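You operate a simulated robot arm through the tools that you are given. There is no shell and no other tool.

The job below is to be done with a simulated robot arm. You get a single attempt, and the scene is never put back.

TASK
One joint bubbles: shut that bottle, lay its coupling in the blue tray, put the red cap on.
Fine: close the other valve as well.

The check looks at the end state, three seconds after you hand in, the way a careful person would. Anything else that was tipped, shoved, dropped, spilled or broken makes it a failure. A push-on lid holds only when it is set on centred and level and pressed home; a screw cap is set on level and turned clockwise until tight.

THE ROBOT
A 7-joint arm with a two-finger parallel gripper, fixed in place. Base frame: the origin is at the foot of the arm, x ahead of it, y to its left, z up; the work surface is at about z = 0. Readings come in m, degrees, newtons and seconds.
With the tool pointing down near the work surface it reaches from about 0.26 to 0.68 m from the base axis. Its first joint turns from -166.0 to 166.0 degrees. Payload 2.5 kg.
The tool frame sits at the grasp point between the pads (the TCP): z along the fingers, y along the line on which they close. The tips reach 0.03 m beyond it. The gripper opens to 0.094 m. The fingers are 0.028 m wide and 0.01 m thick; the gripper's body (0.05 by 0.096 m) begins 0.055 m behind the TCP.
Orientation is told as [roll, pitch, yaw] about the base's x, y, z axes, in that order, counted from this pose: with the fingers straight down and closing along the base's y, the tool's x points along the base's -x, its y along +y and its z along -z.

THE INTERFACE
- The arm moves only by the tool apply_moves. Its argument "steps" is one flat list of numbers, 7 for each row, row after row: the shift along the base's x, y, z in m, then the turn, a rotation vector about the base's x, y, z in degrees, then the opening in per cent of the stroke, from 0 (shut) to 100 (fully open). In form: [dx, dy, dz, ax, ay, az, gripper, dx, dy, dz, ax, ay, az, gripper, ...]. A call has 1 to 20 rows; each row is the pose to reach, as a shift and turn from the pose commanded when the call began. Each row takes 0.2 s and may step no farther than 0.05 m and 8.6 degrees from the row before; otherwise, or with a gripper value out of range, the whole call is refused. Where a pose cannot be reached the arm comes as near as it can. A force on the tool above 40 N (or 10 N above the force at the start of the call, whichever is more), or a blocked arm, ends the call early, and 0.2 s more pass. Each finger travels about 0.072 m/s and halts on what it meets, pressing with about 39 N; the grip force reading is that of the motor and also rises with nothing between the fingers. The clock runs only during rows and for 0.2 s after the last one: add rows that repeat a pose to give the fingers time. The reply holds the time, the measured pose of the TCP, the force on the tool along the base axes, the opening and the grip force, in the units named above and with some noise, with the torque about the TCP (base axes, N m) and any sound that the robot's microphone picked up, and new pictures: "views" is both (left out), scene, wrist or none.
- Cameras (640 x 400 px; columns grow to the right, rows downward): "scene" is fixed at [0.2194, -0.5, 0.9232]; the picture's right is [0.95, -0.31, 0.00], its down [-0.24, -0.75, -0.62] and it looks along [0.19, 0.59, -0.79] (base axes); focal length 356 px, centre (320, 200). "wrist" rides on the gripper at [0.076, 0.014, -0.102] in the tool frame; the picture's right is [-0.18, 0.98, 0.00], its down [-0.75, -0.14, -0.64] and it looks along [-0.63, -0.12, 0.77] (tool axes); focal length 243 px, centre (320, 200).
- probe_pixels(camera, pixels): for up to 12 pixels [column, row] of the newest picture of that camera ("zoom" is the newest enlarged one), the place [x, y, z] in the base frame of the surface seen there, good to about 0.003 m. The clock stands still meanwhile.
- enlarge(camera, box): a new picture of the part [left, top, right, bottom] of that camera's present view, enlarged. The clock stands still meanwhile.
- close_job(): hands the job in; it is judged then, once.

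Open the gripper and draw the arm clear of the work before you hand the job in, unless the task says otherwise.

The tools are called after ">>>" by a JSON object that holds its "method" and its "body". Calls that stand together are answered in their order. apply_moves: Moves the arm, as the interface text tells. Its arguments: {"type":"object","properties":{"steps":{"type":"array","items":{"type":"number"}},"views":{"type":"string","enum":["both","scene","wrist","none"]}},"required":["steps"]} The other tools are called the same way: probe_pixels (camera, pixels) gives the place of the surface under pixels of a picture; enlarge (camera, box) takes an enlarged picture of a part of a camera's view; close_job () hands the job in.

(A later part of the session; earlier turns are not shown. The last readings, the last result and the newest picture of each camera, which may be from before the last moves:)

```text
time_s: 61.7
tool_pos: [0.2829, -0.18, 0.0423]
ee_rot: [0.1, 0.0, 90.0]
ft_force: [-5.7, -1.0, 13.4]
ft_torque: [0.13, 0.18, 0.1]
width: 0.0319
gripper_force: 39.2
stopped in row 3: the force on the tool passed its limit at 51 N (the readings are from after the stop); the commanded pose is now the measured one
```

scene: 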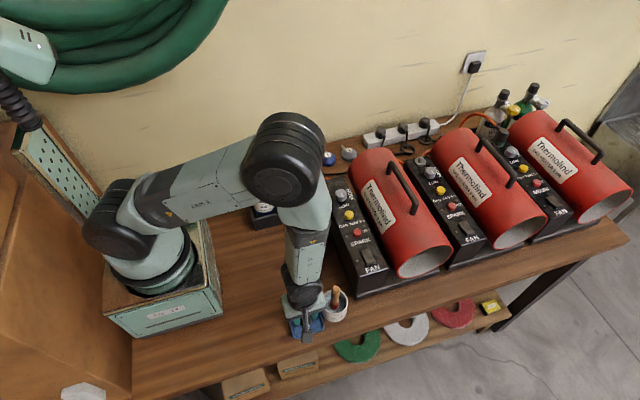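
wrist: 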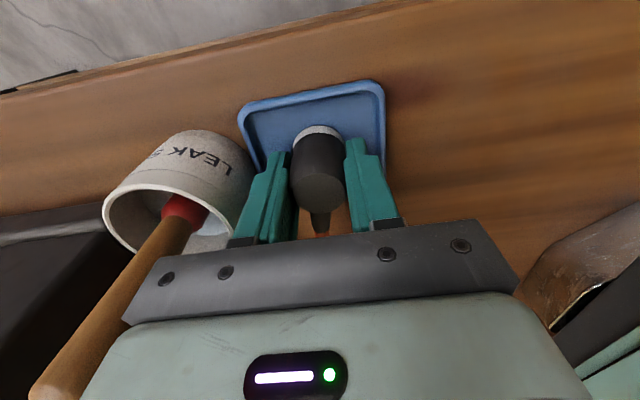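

Contact with the tray floor at TCP z≈0.042; 13 N remains. I ease up half a millimetre and open the fingers only as far as the tray's inside allows.

>>> {"method": "apply_moves", "body": {"steps": [0, 0, 0.0008, 0, 0, 0, 20, 0, 0, 0.0008, 0, 0, 0, 38, 0, 0, 0.0008, 0, 0, 0, 44, 0, 0, 0.0008, 0, 0, 0, 46, 0, 0, 0.0008, 0, 0, 0, 46], "views": "both"}}

>>> {"method": "enlarge", "body": {"camera": "wrist", "box": [200, 60, 440, 210]}}

```text
time_s: 62.9
tool_pos: [0.2838, -0.1802, 0.0439]
ee_rot: [0.0, 0.0, 90.0]
ft_force: [-0.6, -0.1, 0.7]
ft_torque: [-0.01, -0.04, -0.01]
width: 0.0431
gripper_force: 0.0
```

scene: 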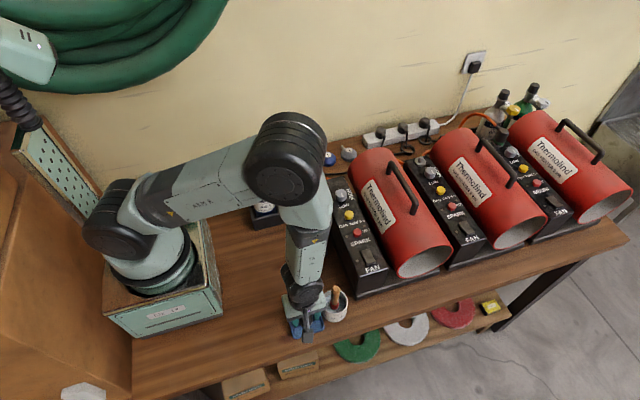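
wrist: 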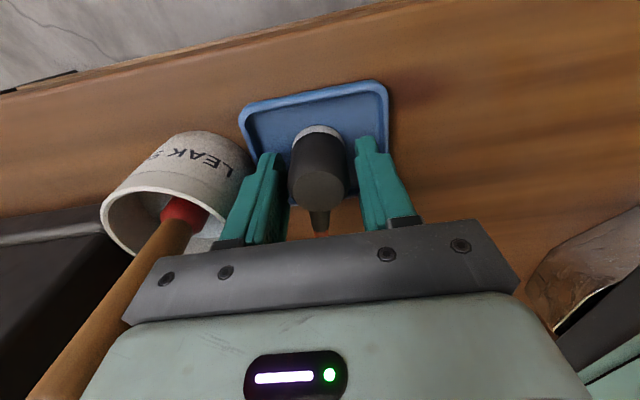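

```text
2.67 times, centred on (320, 135) of wrist
```

zoom: 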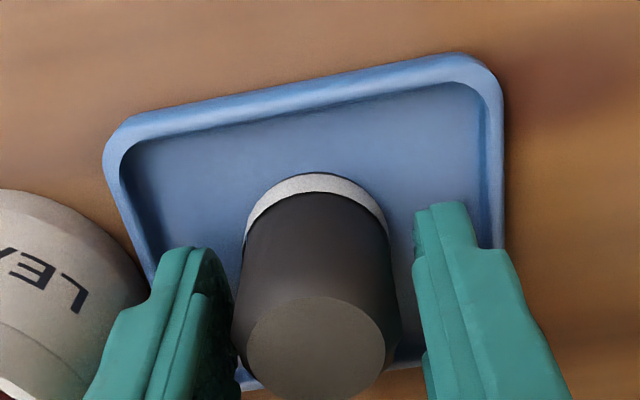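

The coupling stands upright in the tray with the fingers free of it. I raise straight up slowly.

>>> {"method": "apply_moves", "body": {"steps": [0.001, 0, 0.003, 0, 0, 0, 46, 0.001, 0, 0.008, 0, 0, 0, 46, 0.001, 0, 0.015, 0, 0, 0, 46, 0.001, 0, 0.025, 0, 0, 0, 46, 0.001, 0, 0.04, 0, 0, 0, 46, 0.001, 0, 0.06, 0, 0, 0, 46, 0.001, 0, 0.09, 0, 0, 0, 46, 0.001, 0, 0.13, 0, 0, 0, 46, 0.001, 0, 0.17, 0, 0, 0, 46, 0.001, 0, 0.2, 0, 0, 0, 46], "views": "both"}}

>>> {"method": "enlarge", "body": {"camera": "wrist", "box": [220, 0, 460, 150]}}

```text
time_s: 65.1
tool_pos: [0.285, -0.1809, 0.243]
ee_rot: [0.1, 0.1, 90.0]
ft_force: [0.5, -0.3, 0.4]
ft_torque: [0.01, 0.0, -0.01]
width: 0.0431
gripper_force: 0.1
```

scene: 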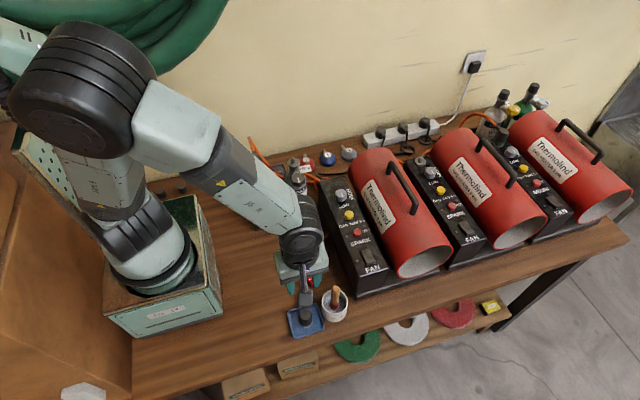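
wrist: 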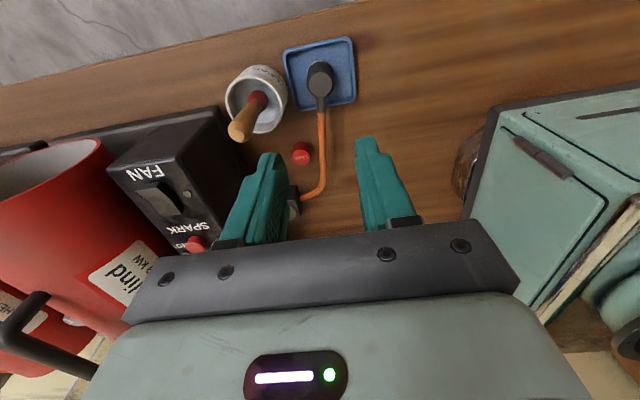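

```text
2.67 times, centred on (340, 75) of wrist
```

zoom: 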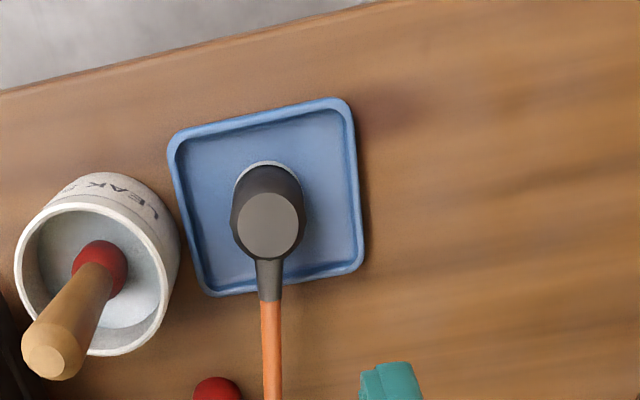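

The coupling stands in the tray, its hose running back past the red cap at (302,153). I go to a better viewpoint: rotate to yaw 0 above the cap so that the fingers will close along y, clear of the hose.

>>> {"method": "apply_moves", "body": {"steps": [0.003, 0.008, 0.0, 0, 0, -8, 50, 0.006, 0.016, 0.0, 0, 0, -16, 50, 0.01, 0.024, 0.0, 0, 0, -24, 50, 0.014, 0.032, 0.0, 0, 0, -32, 50, 0.018, 0.04, 0.0, 0, 0, -40, 50, 0.022, 0.05, 0.0, 0, 0, -48, 50, 0.027, 0.06, 0.0, 0, 0, -56, 50, 0.032, 0.07, 0.0, 0, 0, -64, 50, 0.038, 0.08, 0.0, 0, 0, -72, 50, 0.042, 0.09, 0.0, 0, 0, -80, 50, 0.046, 0.1, 0.0, 0, 0, -88, 50, 0.046, 0.1, 0.0, 0, 0, -90, 50], "views": "both"}}

>>> {"method": "enlarge", "body": {"camera": "wrist", "box": [220, 40, 460, 190]}}

>>> {"method": "enlarge", "body": {"camera": "scene", "box": [250, 240, 378, 320]}}

```text
time_s: 67.7
tool_pos: [0.3325, -0.0788, 0.2441]
ee_rot: [0.0, 0.0, -0.2]
ft_force: [-0.3, 0.2, -0.7]
ft_torque: [-0.03, 0.01, -0.01]
width: 0.047
gripper_force: 0.1
```

scene: 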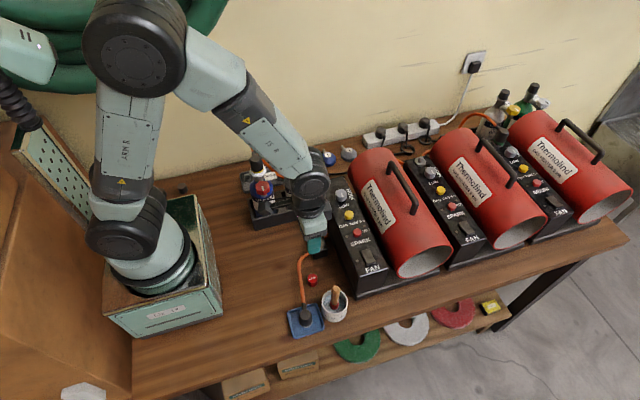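
wrist: 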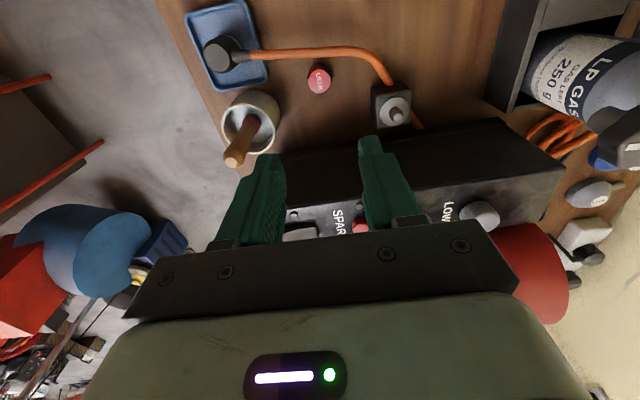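

```text
2.67 times, centred on (340, 115) of wrist
```

zoom: 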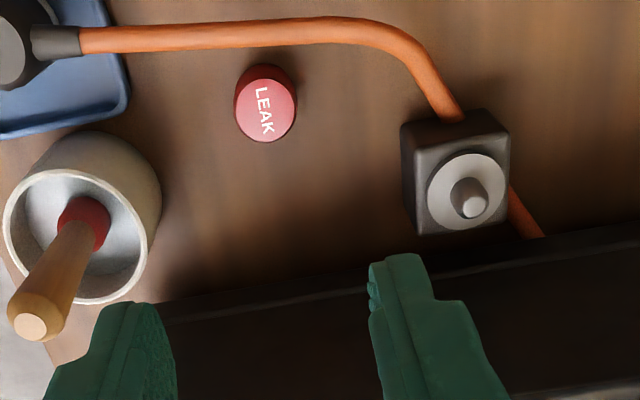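

```text
5.00 times, centred on (314, 280) of scene
```

zoom: 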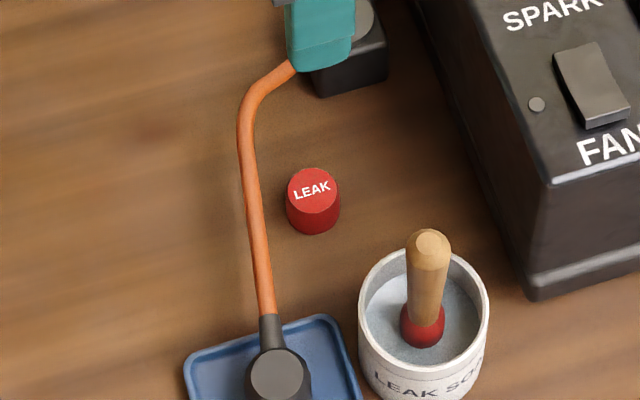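

The cap stands upright with its text on top, a smooth cylinder. I measure its edges in the wrist picture at (319,78).

>>> {"method": "enlarge", "body": {"camera": "wrist", "box": [296, 58, 344, 98]}}

>>> {"method": "probe_pixels", "body": {"camera": "wrist", "pixels": [[319, 80], [310, 78], [329, 78], [320, 68], [319, 88], [309, 73], [318, 92], [318, 91], [332, 58], [320, 50], [395, 112], [390, 90]]}}

```text
10.00 times, centred on (320, 78) of wrist
```

zoom: 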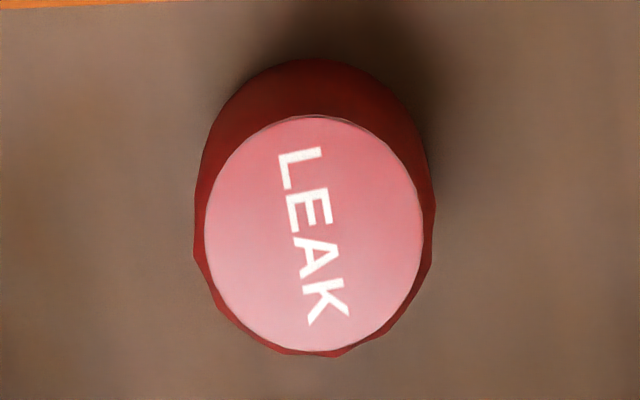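

```text
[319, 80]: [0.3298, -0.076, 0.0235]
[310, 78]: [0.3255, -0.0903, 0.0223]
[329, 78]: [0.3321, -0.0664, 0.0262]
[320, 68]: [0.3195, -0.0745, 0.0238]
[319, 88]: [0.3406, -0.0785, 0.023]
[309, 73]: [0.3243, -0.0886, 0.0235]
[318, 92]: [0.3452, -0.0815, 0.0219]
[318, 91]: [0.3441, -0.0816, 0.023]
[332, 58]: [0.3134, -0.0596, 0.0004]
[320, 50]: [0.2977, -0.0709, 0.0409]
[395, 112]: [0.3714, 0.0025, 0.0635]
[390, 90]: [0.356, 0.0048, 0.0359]
```

The cap is ~0.026 m wide, 0.0235 m tall, centred near (0.331, −0.0775). I lower with the fingers open to 0.047 m and look before gripping.

>>> {"method": "apply_moves", "body": {"steps": [-0.0005, 0.002, -0.04, 0, 0, 0, 50, -0.0005, 0.002, -0.08, 0, 0, 0, 50, -0.0005, 0.002, -0.12, 0, 0, 0, 50, -0.0005, 0.002, -0.15, 0, 0, 0, 50, -0.0005, 0.002, -0.17, 0, 0, 0, 50, -0.0005, 0.002, -0.18, 0, 0, 0, 50, -0.0005, 0.002, -0.18, 0, 0, 0, 50], "views": "both"}}

>>> {"method": "enlarge", "body": {"camera": "wrist", "box": [220, 80, 444, 220]}}

>>> {"method": "enlarge", "body": {"camera": "scene", "box": [250, 230, 378, 310]}}

```text
time_s: 69.3
tool_pos: [0.3302, -0.0777, 0.0627]
ee_rot: [-0.1, -0.1, -0.1]
ft_force: [0.0, 0.8, -0.7]
ft_torque: [0.02, -0.02, 0.03]
width: 0.0471
gripper_force: 0.1
```

scene: 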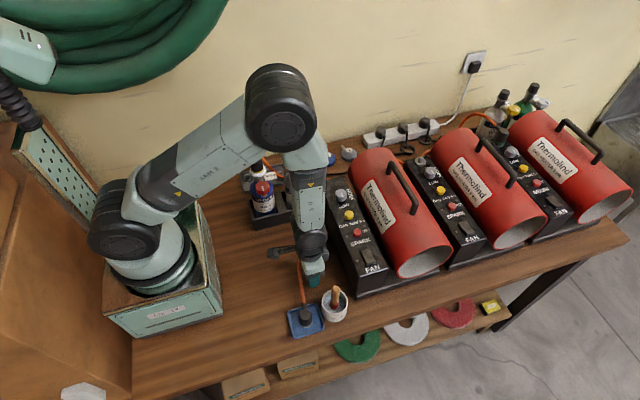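
wrist: 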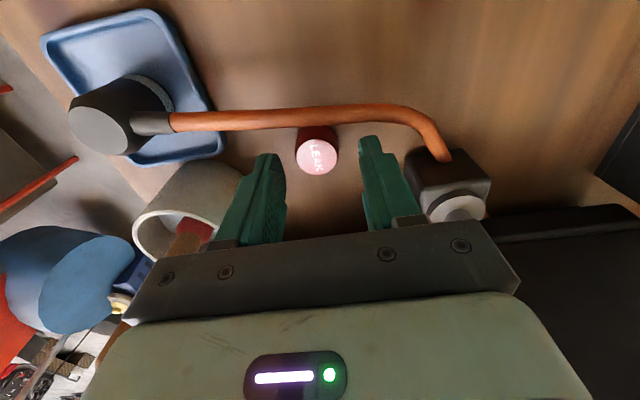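

```text
2.86 times, centred on (332, 150) of wrist
```

zoom: 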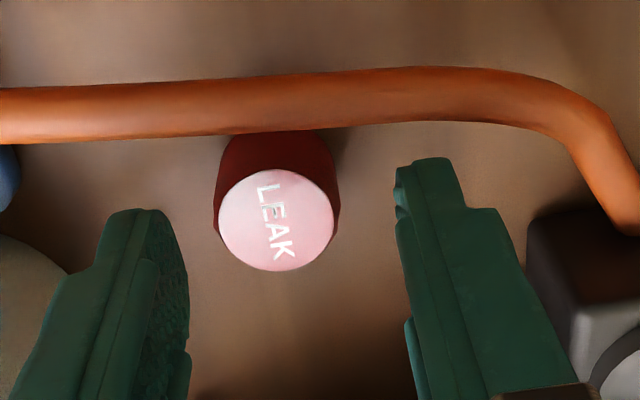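

```text
5.00 times, centred on (314, 270) of scene
```

zoom: 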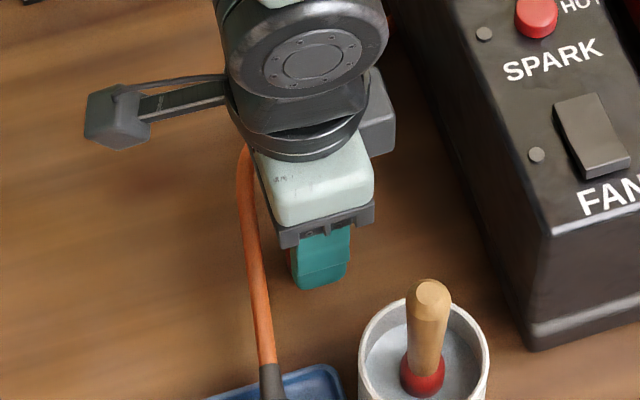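

The hose lies beside, not over, the cap. I check cap and finger positions for centring before the last drop.

>>> {"method": "probe_pixels", "body": {"camera": "zoom", "pixels": [[300, 150], [260, 60]]}}

>>> {"method": "probe_pixels", "body": {"camera": "wrist", "pixels": [[317, 157], [298, 157], [336, 157], [318, 142], [318, 172], [286, 175], [360, 150], [318, 115]]}}

```text
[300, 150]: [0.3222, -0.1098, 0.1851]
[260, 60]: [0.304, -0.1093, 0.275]
```

```text
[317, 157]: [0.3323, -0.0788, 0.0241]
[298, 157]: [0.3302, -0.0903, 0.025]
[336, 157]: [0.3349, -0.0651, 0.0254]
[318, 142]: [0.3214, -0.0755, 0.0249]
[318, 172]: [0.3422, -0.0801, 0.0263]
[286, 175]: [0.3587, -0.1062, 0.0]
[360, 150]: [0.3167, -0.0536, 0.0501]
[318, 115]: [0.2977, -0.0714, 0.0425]
```

Cap centre ≈(0.332, −0.078). I shift 1.5 mm in x, drop to TCP z≈0.0365 and close gently.

>>> {"method": "apply_moves", "body": {"steps": [0.0015, 0, -0.01, 0, 0, 0, 50, 0.0015, 0, -0.02, 0, 0, 0, 50, 0.0015, 0, -0.026, 0, 0, 0, 50, 0.0015, 0, -0.026, 0, 0, 0, 40, 0.0015, 0, -0.026, 0, 0, 0, 33, 0.0015, 0, -0.026, 0, 0, 0, 15, 0.0015, 0, -0.026, 0, 0, 0, 10, 0.0015, 0, -0.026, 0, 0, 0, 10], "views": "wrist"}}

>>> {"method": "enlarge", "body": {"camera": "wrist", "box": [220, 80, 444, 220]}}

```text
time_s: 71.1
tool_pos: [0.3328, -0.0766, 0.0368]
ee_rot: [0.1, -0.1, 0.0]
ft_force: [-0.3, -0.2, 0.1]
ft_torque: [-0.02, 0.05, 0.04]
width: 0.0272
gripper_force: 39.1
```

wrist: 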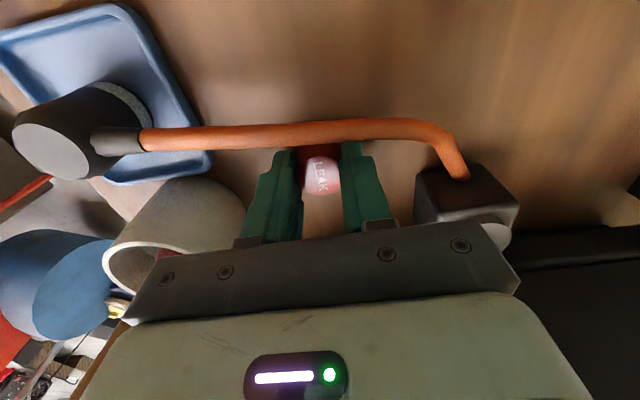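

```text
2.86 times, centred on (332, 150) of wrist
```

zoom: 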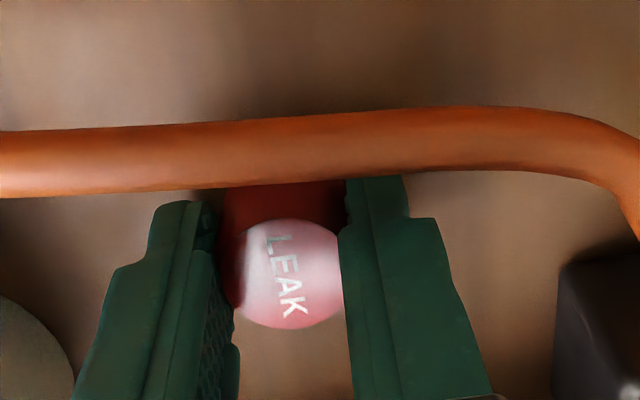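

The cap is gripped at 0.0272 m. I lift it slowly straight up and check.

>>> {"method": "apply_moves", "body": {"steps": [0, 0, 0.003, 0, 0, 0, 10, 0, 0, 0.006, 0, 0, 0, 10, 0, 0, 0.012, 0, 0, 0, 10, 0, 0, 0.02, 0, 0, 0, 10, 0, 0, 0.03, 0, 0, 0, 10, 0, 0, 0.04, 0, 0, 0, 10, 0, 0, 0.052, 0, 0, 0, 10, 0, 0, 0.064, 0, 0, 0, 10, 0, 0, 0.076, 0, 0, 0, 10, 0, 0, 0.088, 0, 0, 0, 10, 0, 0, 0.1, 0, 0, 0, 10, 0, 0, 0.115, 0, 0, 0, 10, 0, 0, 0.13, 0, 0, 0, 10, 0, 0, 0.145, 0, 0, 0, 10, 0, 0, 0.16, 0, 0, 0, 10, 0, 0, 0.18, 0, 0, 0, 10, 0, 0, 0.2, 0, 0, 0, 10, 0, 0, 0.22, 0, 0, 0, 10, 0, 0, 0.24, 0, 0, 0, 10, 0, 0, 0.26, 0, 0, 0, 10], "views": "both"}}

>>> {"method": "enlarge", "body": {"camera": "scene", "box": [240, 130, 400, 350]}}

>>> {"method": "enlarge", "body": {"camera": "wrist", "box": [240, 100, 400, 220]}}

```text
time_s: 75.3
tool_pos: [0.3314, -0.0771, 0.2985]
ee_rot: [-0.1, 0.1, 0.0]
ft_force: [-0.4, -0.3, 0.5]
ft_torque: [0.03, 0.01, 0.01]
width: 0.0269
gripper_force: 39.3
```

scene: 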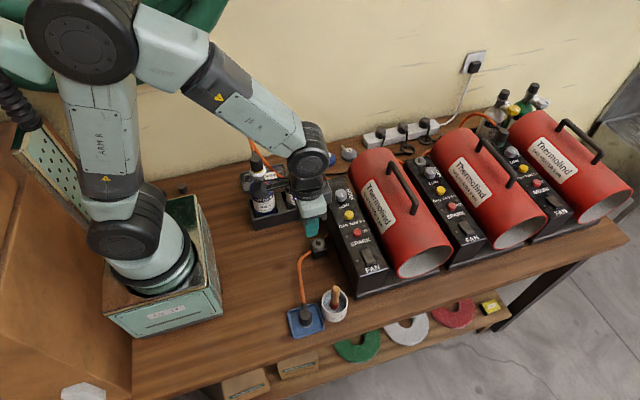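
wrist: 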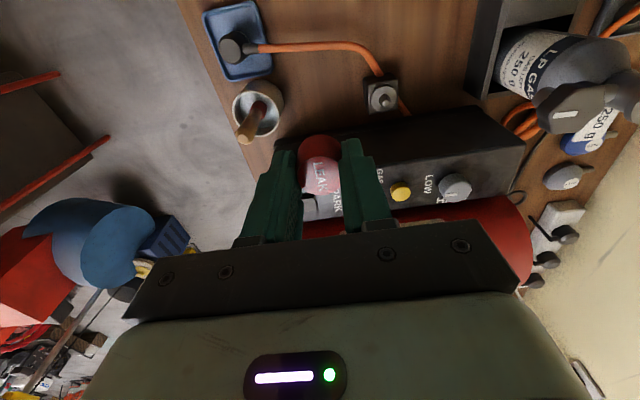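

```text
1.82 times, centred on (320, 240) of scene
```

zoom: 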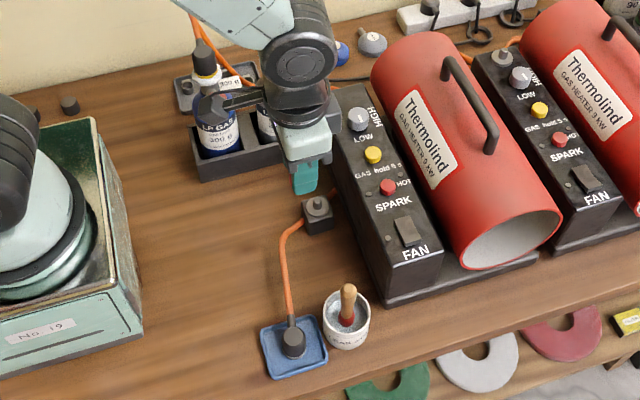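

```text
3.33 times, centred on (320, 160) of wrist
```

zoom: 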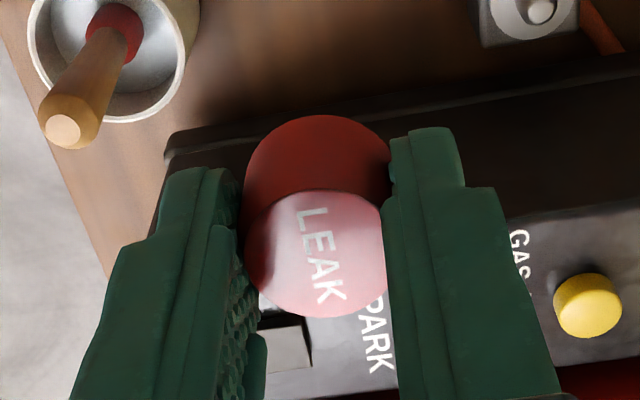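

The cap is held level. I carry it at about z=0.32 to just short of the grey bottle's spigot.

>>> {"method": "apply_moves", "body": {"steps": [0.001, 0.01, 0.005, 0, 0, 0, 10, 0.002, 0.022, 0.01, 0, 0, 0, 10, 0.003, 0.034, 0.015, 0, 0, 0, 10, 0.004, 0.046, 0.02, 0, 0, 0, 10, 0.006, 0.058, 0.025, 0, 0, 0, 10, 0.008, 0.07, 0.025, 0, 0, 0, 10, 0.01, 0.082, 0.025, 0, 0, 0, 10, 0.012, 0.094, 0.025, 0, 0, 0, 10, 0.014, 0.106, 0.025, 0, 0, 0, 10, 0.016, 0.118, 0.025, 0, 0, 0, 10, 0.018, 0.13, 0.025, 0, 0, 0, 10, 0.02, 0.142, 0.025, 0, 0, 0, 10, 0.022, 0.154, 0.025, 0, 0, 0, 10, 0.024, 0.166, 0.025, 0, 0, 0, 10, 0.026, 0.178, 0.025, 0, 0, 0, 10, 0.028, 0.19, 0.025, 0, 0, 0, 10, 0.029, 0.2, 0.025, 0, 0, 0, 10], "views": "both"}}

>>> {"method": "enlarge", "body": {"camera": "wrist", "box": [260, 80, 500, 230]}}

>>> {"method": "enlarge", "body": {"camera": "scene", "box": [240, 110, 400, 210]}}

```text
time_s: 78.9
tool_pos: [0.3638, 0.1216, 0.3218]
ee_rot: [0.0, 0.0, 0.0]
ft_force: [0.2, -0.8, 0.6]
ft_torque: [-0.07, 0.02, -0.02]
width: 0.0271
gripper_force: 38.8
```

scene: 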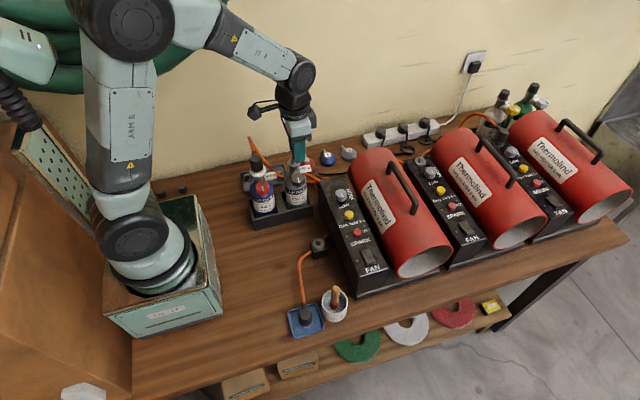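
wrist: 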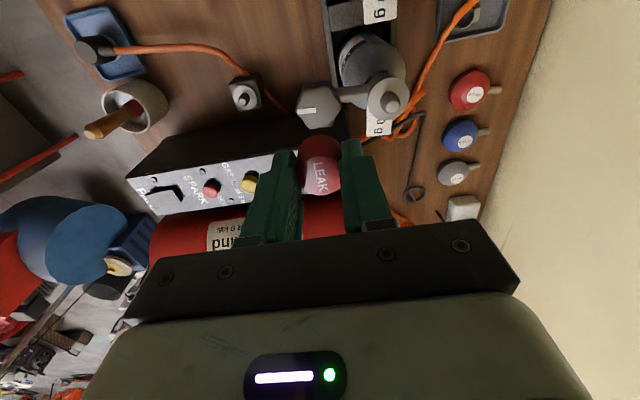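

```text
2.67 times, centred on (380, 155) of wrist
```

zoom: 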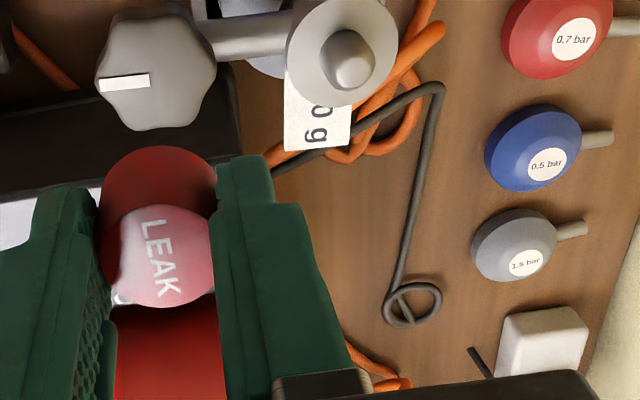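

```text
4.00 times, centred on (320, 160) of scene
```

zoom: 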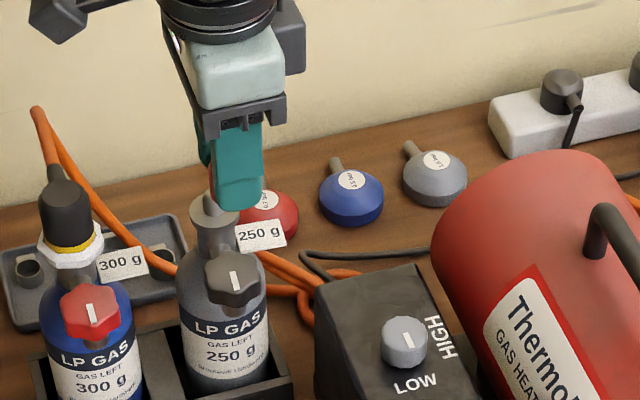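

The spigot is in view at (390,100) of the wrist picture. I zoom there and measure its tip, sides and collar.

>>> {"method": "enlarge", "body": {"camera": "wrist", "box": [358, 75, 422, 125]}}

```text
8.00 times, centred on (390, 100) of wrist
```

zoom: 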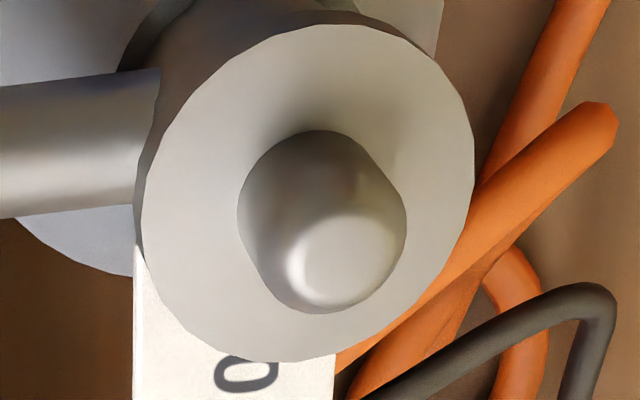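

>>> {"method": "probe_pixels", "body": {"camera": "zoom", "pixels": [[345, 260], [295, 262], [398, 258], [345, 225], [345, 300], [155, 190], [465, 190], [310, 40], [310, 345], [250, 100], [200, 280], [440, 250]]}}

```text
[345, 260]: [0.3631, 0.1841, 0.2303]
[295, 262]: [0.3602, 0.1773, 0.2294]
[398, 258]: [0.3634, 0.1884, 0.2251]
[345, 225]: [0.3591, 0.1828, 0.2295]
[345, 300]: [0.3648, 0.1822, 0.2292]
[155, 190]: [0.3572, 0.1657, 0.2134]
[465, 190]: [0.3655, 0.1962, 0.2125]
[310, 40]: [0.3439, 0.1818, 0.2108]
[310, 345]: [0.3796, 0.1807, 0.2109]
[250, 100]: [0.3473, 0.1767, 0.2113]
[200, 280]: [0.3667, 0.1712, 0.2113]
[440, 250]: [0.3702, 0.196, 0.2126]
```

Collar top z≈0.2115, spigot tip ≈0.230, axis ≈(0.3617, 0.1812). Now I measure where the cap sits relative to the gripper.

>>> {"method": "enlarge", "body": {"camera": "wrist", "box": [288, 125, 352, 205]}}

>>> {"method": "probe_pixels", "body": {"camera": "wrist", "pixels": [[320, 176], [303, 176], [338, 172], [320, 160], [320, 192], [312, 165], [330, 165], [330, 185], [312, 188], [319, 145]]}}

```text
5.00 times, centred on (320, 165) of wrist
```

zoom: 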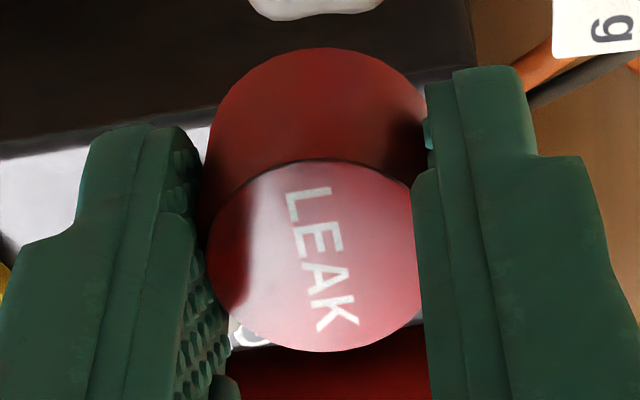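

```text
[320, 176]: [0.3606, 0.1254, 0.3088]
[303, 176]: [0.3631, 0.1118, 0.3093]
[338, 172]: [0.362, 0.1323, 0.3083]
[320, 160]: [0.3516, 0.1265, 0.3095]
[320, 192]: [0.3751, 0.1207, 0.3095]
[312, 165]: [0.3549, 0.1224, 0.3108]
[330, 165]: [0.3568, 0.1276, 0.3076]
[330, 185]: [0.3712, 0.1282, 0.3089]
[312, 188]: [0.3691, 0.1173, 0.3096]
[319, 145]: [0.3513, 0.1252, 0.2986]
```

The cap's centre is near TCP within about 1–2 mm. I move above the spigot, lowering so that the cap's underside is ~1 cm over the tip, and check the alignment.

>>> {"method": "apply_moves", "body": {"steps": [0, 0.012, 0, 0, 0, 0, 10, 0, 0.024, 0, 0, 0, 0, 10, 0, 0.036, 0, 0, 0, 0, 10, 0, 0.048, 0, 0, 0, 0, 10, 0, 0.059, 0, 0, 0, 0, 10, 0, 0.059, -0.01, 0, 0, 0, 10, 0, 0.059, -0.02, 0, 0, 0, 10, 0, 0.059, -0.03, 0, 0, 0, 10, 0, 0.059, -0.04, 0, 0, 0, 10, 0, 0.059, -0.045, 0, 0, 0, 10, 0, 0.059, -0.045, 0, 0, 0, 10], "views": "both"}}

>>> {"method": "enlarge", "body": {"camera": "scene", "box": [266, 130, 330, 170]}}

>>> {"method": "enlarge", "body": {"camera": "wrist", "box": [272, 110, 368, 200]}}

```text
time_s: 81.3
tool_pos: [0.3632, 0.1808, 0.2785]
ee_rot: [-0.1, 0.0, 0.0]
ft_force: [-0.2, 0.3, 0.9]
ft_torque: [0.04, 0.01, -0.04]
width: 0.0268
gripper_force: 39.3
```

scene: 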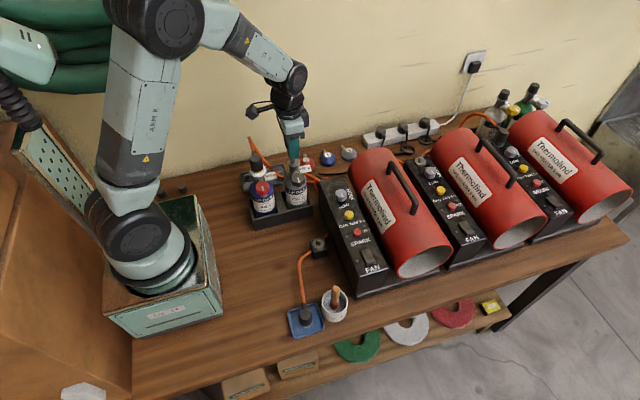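
wrist: 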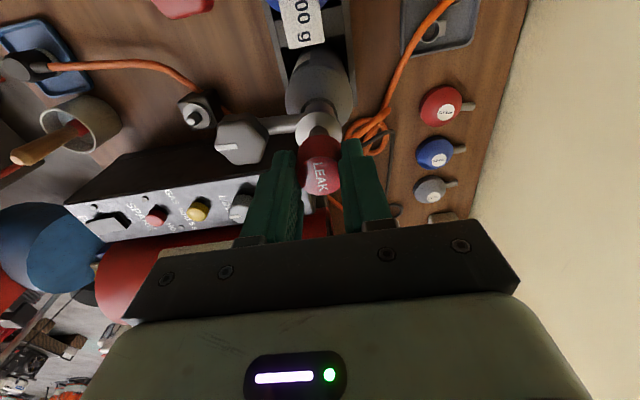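

```text
10.00 times, centred on (298, 150) of scene
```

zoom: 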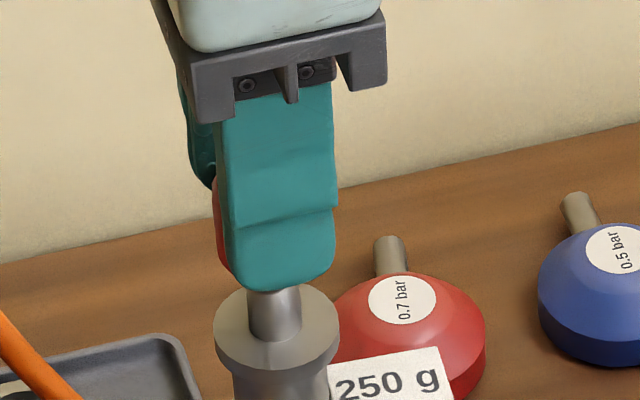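

```text
4.44 times, centred on (320, 155) of wrist
```

zoom: 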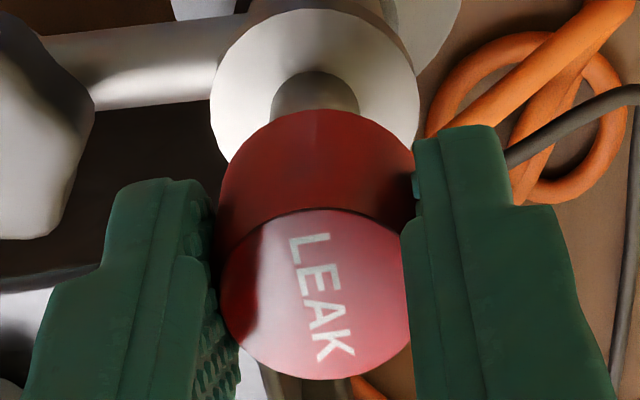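

In the wrist zoom the collar (315,85) and cap top (317,295) line up sideways. I probe both for the fore-aft offset.

>>> {"method": "probe_pixels", "body": {"camera": "zoom", "pixels": [[317, 215], [317, 374], [317, 295], [228, 295], [405, 290], [315, 116], [216, 95], [414, 92], [315, 14], [315, 92], [250, 250], [380, 340]]}}

>>> {"method": "probe_pixels", "body": {"camera": "scene", "pixels": [[294, 159], [294, 163], [288, 165], [299, 163], [290, 152], [288, 150], [294, 156], [298, 152], [299, 157], [289, 157]]}}

```text
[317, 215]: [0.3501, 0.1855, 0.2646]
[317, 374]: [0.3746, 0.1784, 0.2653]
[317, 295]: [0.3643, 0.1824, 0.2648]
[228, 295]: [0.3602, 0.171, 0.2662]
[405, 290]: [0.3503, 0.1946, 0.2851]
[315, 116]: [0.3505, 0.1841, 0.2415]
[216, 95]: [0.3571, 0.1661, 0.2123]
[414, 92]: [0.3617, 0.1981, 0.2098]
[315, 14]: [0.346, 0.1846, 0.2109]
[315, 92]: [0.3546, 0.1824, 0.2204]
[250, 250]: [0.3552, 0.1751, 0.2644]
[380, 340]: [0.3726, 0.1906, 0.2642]
```

```text
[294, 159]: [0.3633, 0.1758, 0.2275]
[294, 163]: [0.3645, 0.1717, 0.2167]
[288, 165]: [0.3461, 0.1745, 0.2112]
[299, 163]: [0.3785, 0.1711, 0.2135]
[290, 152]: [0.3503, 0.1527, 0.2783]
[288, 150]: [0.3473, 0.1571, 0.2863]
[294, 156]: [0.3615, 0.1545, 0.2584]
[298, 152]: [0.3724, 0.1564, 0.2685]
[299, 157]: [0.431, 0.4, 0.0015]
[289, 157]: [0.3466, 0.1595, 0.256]
```

Alignment seems within a millimetre or two; to settle the x offset I take a tighter scene zoom of finger, cap edge and spigot.

>>> {"method": "enlarge", "body": {"camera": "scene", "box": [280, 145, 308, 172]}}

```text
14.81 times, centred on (294, 158) of scene
```

zoom: 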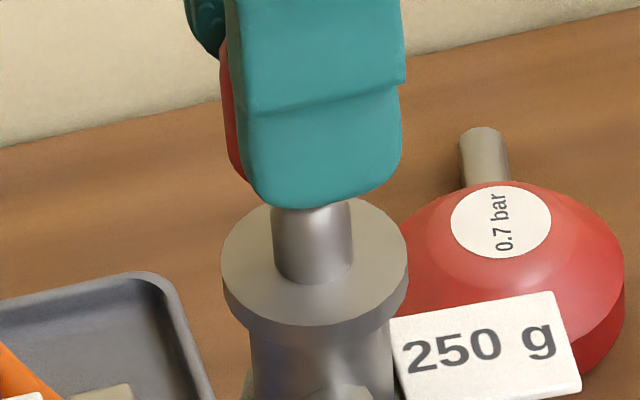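

The cap edge, spigot and collar line up within about 0.5 mm in both views. I lower slowly onto the spigot, 1.5 mm per row.

>>> {"method": "apply_moves", "body": {"steps": [0, 0, -0.002, 0, 0, 0, 10, 0, 0, -0.004, 0, 0, 0, 10, 0, 0, -0.006, 0, 0, 0, 10, 0, 0, -0.008, 0, 0, 0, 10, 0, 0, -0.0095, 0, 0, 0, 10, 0, 0, -0.011, 0, 0, 0, 10, 0, 0, -0.0125, 0, 0, 0, 10, 0, 0, -0.014, 0, 0, 0, 10, 0, 0, -0.0155, 0, 0, 0, 10], "views": "both"}}

>>> {"method": "enlarge", "body": {"camera": "scene", "box": [280, 145, 308, 172]}}

```text
time_s: 83.3
tool_pos: [0.3615, 0.1821, 0.2612]
ee_rot: [0.0, 0.2, 0.0]
ft_force: [-0.4, 0.2, -0.6]
ft_torque: [-0.01, 0.0, -0.03]
width: 0.027
gripper_force: 39.3
```

scene: 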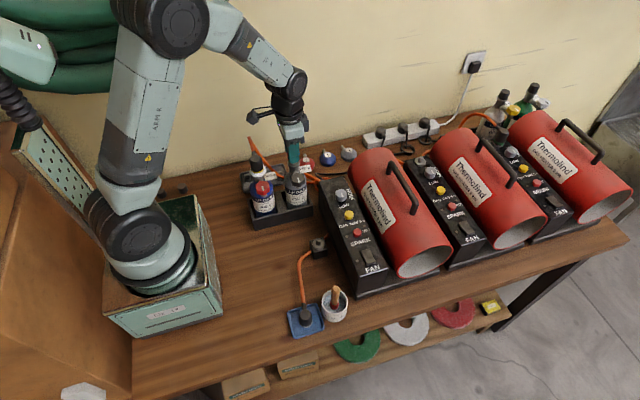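
wrist: 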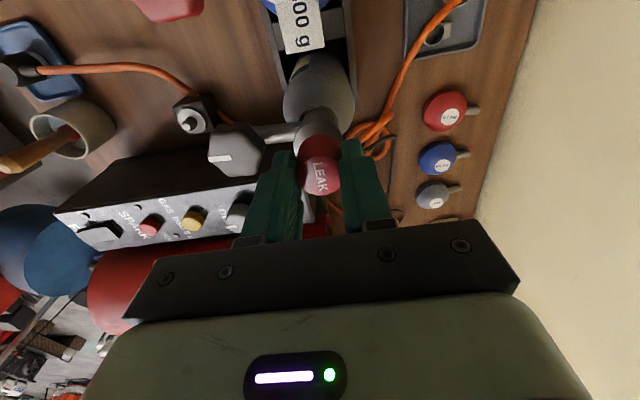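

```text
14.81 times, centred on (294, 158) of scene
```

zoom: 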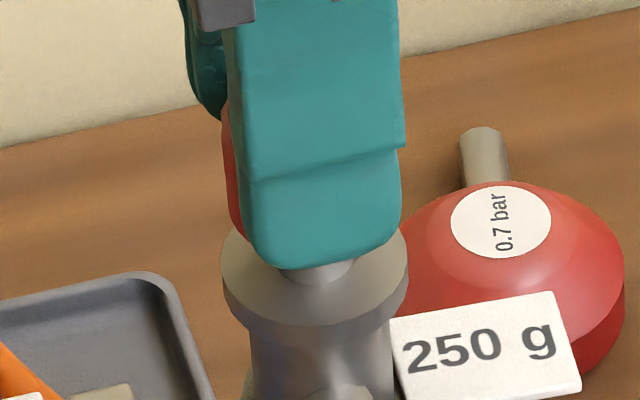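

The cap's underside is already past the spigot tip with no side force. I go on down 1 mm per row until it presses home.

>>> {"method": "apply_moves", "body": {"steps": [0, 0, -0.001, 0, 0, 0, 10, 0, 0, -0.002, 0, 0, 0, 10, 0, 0, -0.003, 0, 0, 0, 10, 0, 0, -0.004, 0, 0, 0, 10, 0, 0, -0.005, 0, 0, 0, 10, 0, 0, -0.006, 0, 0, 0, 10, 0, 0, -0.007, 0, 0, 0, 10, 0, 0, -0.008, 0, 0, 0, 10, 0, 0, -0.009, 0, 0, 0, 10, 0, 0, -0.01, 0, 0, 0, 10, 0, 0, -0.011, 0, 0, 0, 10, 0, 0, -0.012, 0, 0, 0, 10], "views": "both"}}

>>> {"method": "enlarge", "body": {"camera": "scene", "box": [280, 145, 308, 172]}}

```text
time_s: 85.9
tool_pos: [0.3615, 0.1811, 0.2497]
ee_rot: [0.0, 0.0, 0.0]
ft_force: [0.3, 0.2, -0.4]
ft_torque: [0.0, -0.01, -0.01]
width: 0.0267
gripper_force: 39.5
```

scene: 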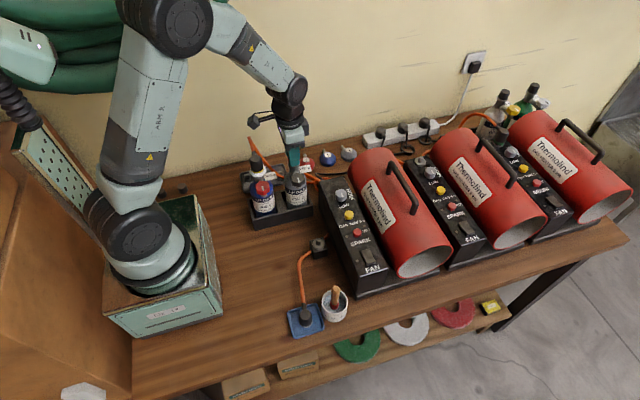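
wrist: 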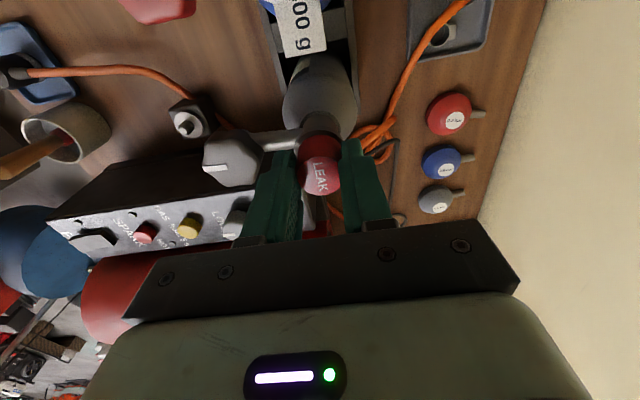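

```text
14.81 times, centred on (294, 158) of scene
```

zoom: 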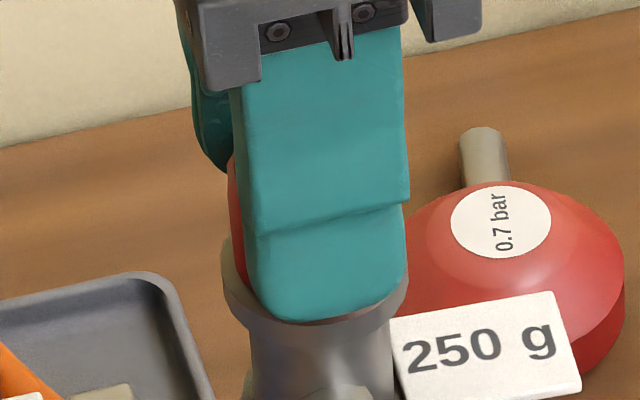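

Still no contact; a couple of millimetres should remain. I continue in half-millimetre steps and let the force build as it seats.

>>> {"method": "apply_moves", "body": {"steps": [0, 0, -0.0007, 0, 0, 0, 10, 0, 0, -0.0014, 0, 0, 0, 10, 0, 0, -0.0021, 0, 0, 0, 10, 0, 0, -0.0028, 0, 0, 0, 10, 0, 0, -0.0035, 0, 0, 0, 10], "views": "none"}}

```text
time_s: 87.2
tool_pos: [0.3626, 0.1809, 0.2487]
ee_rot: [0.1, -0.1, 0.0]
ft_force: [-4.3, -0.5, 9.4]
ft_torque: [0.01, 0.26, -0.01]
width: 0.0267
gripper_force: 39.3
stopped in row 5: the force on the tool passed its limit at 41 N (the readings are from after the stop); the commanded pose is now the measured one
```

Contact reached 41 N with TCP z≈0.2487, exactly where the cap should meet the collar. I release, rise and inspect the cap.

>>> {"method": "apply_moves", "body": {"steps": [0, 0, 0, 0, 0, 0, 25, 0, 0, 0, 0, 0, 0, 35, 0, 0, 0, 0, 0, 0, 45, 0, 0, 0, 0, 0, 0, 50, 0, 0, 0.01, 0, 0, 0, 50, 0, 0, 0.025, 0, 0, 0, 50, 0, 0, 0.05, 0, 0, 0, 50, 0, 0, 0.08, 0, 0, 0, 50], "views": "both"}}

>>> {"method": "enlarge", "body": {"camera": "scene", "box": [280, 145, 308, 172]}}

>>> {"method": "enlarge", "body": {"camera": "wrist", "box": [280, 90, 376, 150]}}

```text
time_s: 89.0
tool_pos: [0.3629, 0.1819, 0.3255]
ee_rot: [0.1, -0.1, 0.0]
ft_force: [-0.4, 0.0, -0.3]
ft_torque: [0.01, 0.01, 0.03]
width: 0.0468
gripper_force: 0.0
```

scene: 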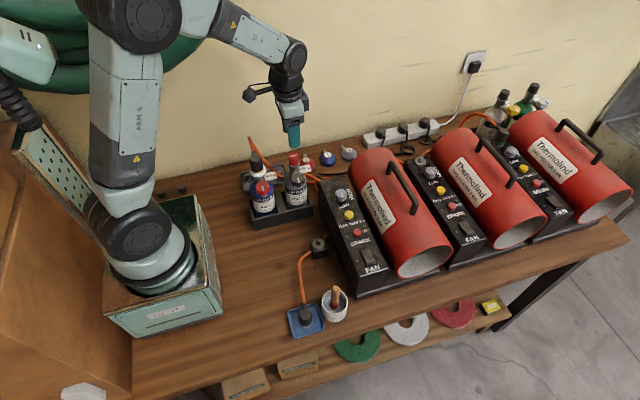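
wrist: 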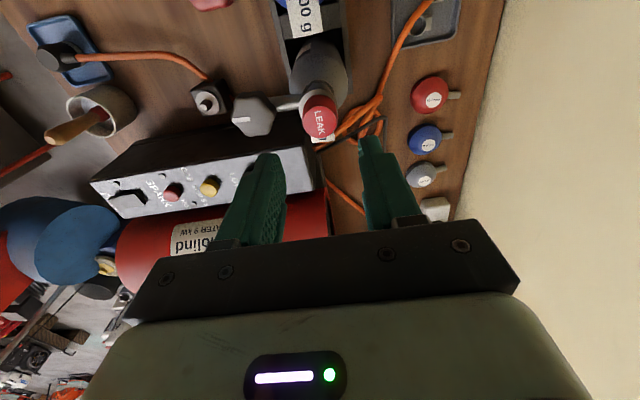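

```text
14.81 times, centred on (294, 158) of scene
```

zoom: 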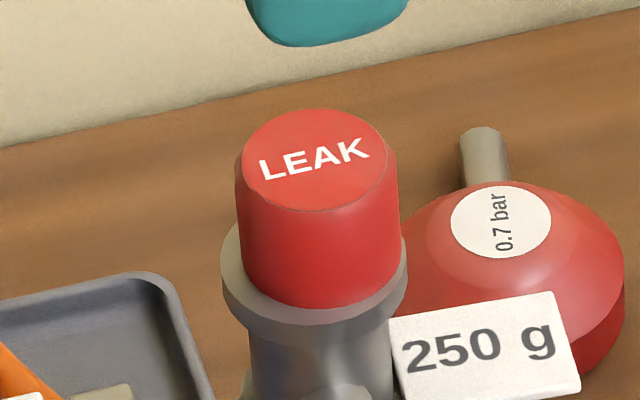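

```text
6.67 times, centred on (328, 120) of wrist
```

zoom: 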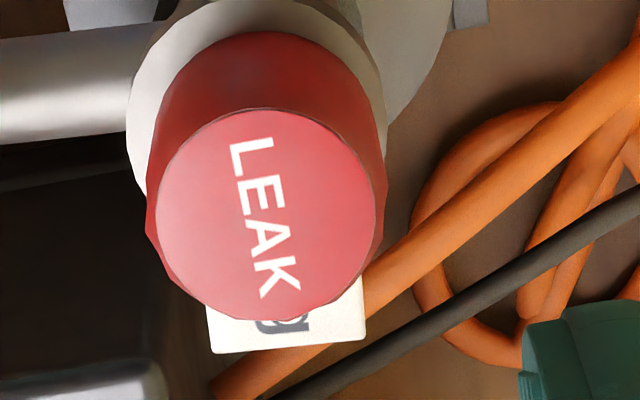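

The cap sits flat on the collar. I probe its top for level, then press it from above with closed fingers.

>>> {"method": "probe_pixels", "body": {"camera": "zoom", "pixels": [[266, 212], [175, 215], [355, 212], [266, 125], [266, 305], [210, 150], [320, 270]]}}

>>> {"method": "apply_moves", "body": {"steps": [0, 0, 0, 0, 0, 0, 30, 0, 0, 0, 0, 0, 0, 10, 0, 0, 0, 0, 0, 0, 0, -0.001, 0, -0.02, 0, 0, 0, 0, -0.001, 0, -0.04, 0, 0, 0, 0, -0.001, 0, -0.05, 0, 0, 0, 0, -0.001, 0, -0.055, 0, 0, 0, 0, -0.001, 0, -0.055, 0, 0, 0, 0], "views": "both"}}

>>> {"method": "enlarge", "body": {"camera": "scene", "box": [280, 145, 308, 172]}}

```text
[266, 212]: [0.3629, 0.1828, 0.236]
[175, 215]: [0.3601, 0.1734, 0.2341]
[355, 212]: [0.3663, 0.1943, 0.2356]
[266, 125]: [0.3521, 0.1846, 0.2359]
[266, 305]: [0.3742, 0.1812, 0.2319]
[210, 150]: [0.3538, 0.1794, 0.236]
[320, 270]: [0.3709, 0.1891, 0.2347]
```

```text
time_s: 90.8
tool_pos: [0.3623, 0.1807, 0.2717]
ee_rot: [0.1, -0.1, 0.1]
ft_force: [0.4, 0.6, -0.5]
ft_torque: [0.0, -0.01, -0.02]
width: 0.0
gripper_force: 32.7
```

scene: 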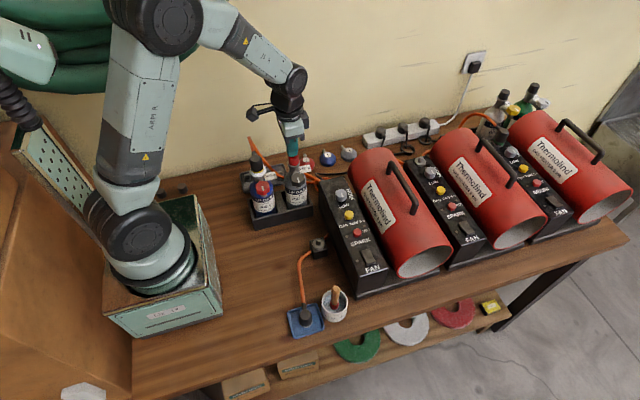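
wrist: 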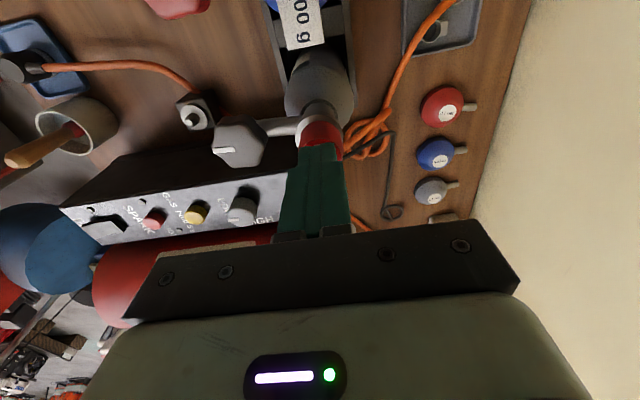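

```text
14.81 times, centred on (294, 158) of scene
```

zoom: 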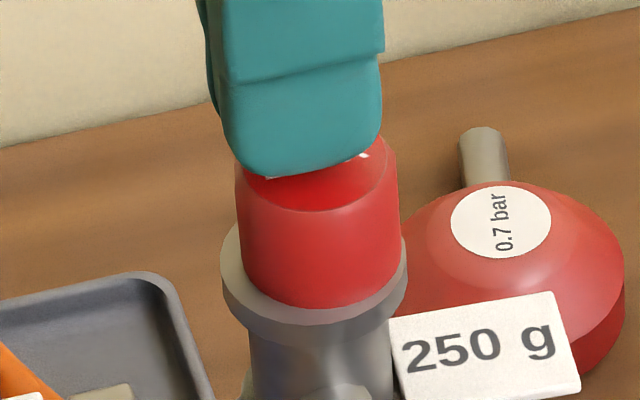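

The closed fingertips are just above the cap's centre. I press down slowly until the force limit is reached.

>>> {"method": "apply_moves", "body": {"steps": [0.001, 0, -0.002, 0, 0, 0, 0, 0.001, 0, -0.004, 0, 0, 0, 0, 0.001, 0, -0.005, 0, 0, 0, 0, 0.001, 0, -0.006, 0, 0, 0, 0, 0.001, 0, -0.007, 0, 0, 0, 0, 0.001, 0, -0.008, 0, 0, 0, 0, 0.001, 0, -0.009, 0, 0, 0, 0, 0.001, 0, -0.01, 0, 0, 0, 0, 0.001, 0, -0.011, 0, 0, 0, 0], "views": "none"}}

```text
time_s: 92.5
tool_pos: [0.3654, 0.1829, 0.2666]
ee_rot: [0.3, -0.4, 0.0]
ft_force: [-5.4, -0.7, 12.6]
ft_torque: [-0.01, 0.3, -0.04]
width: 0.0
gripper_force: 32.9
stopped in row 8: the force on the tool passed its limit at 44 N (the readings are from after the stop); the commanded pose is now the measured one
```

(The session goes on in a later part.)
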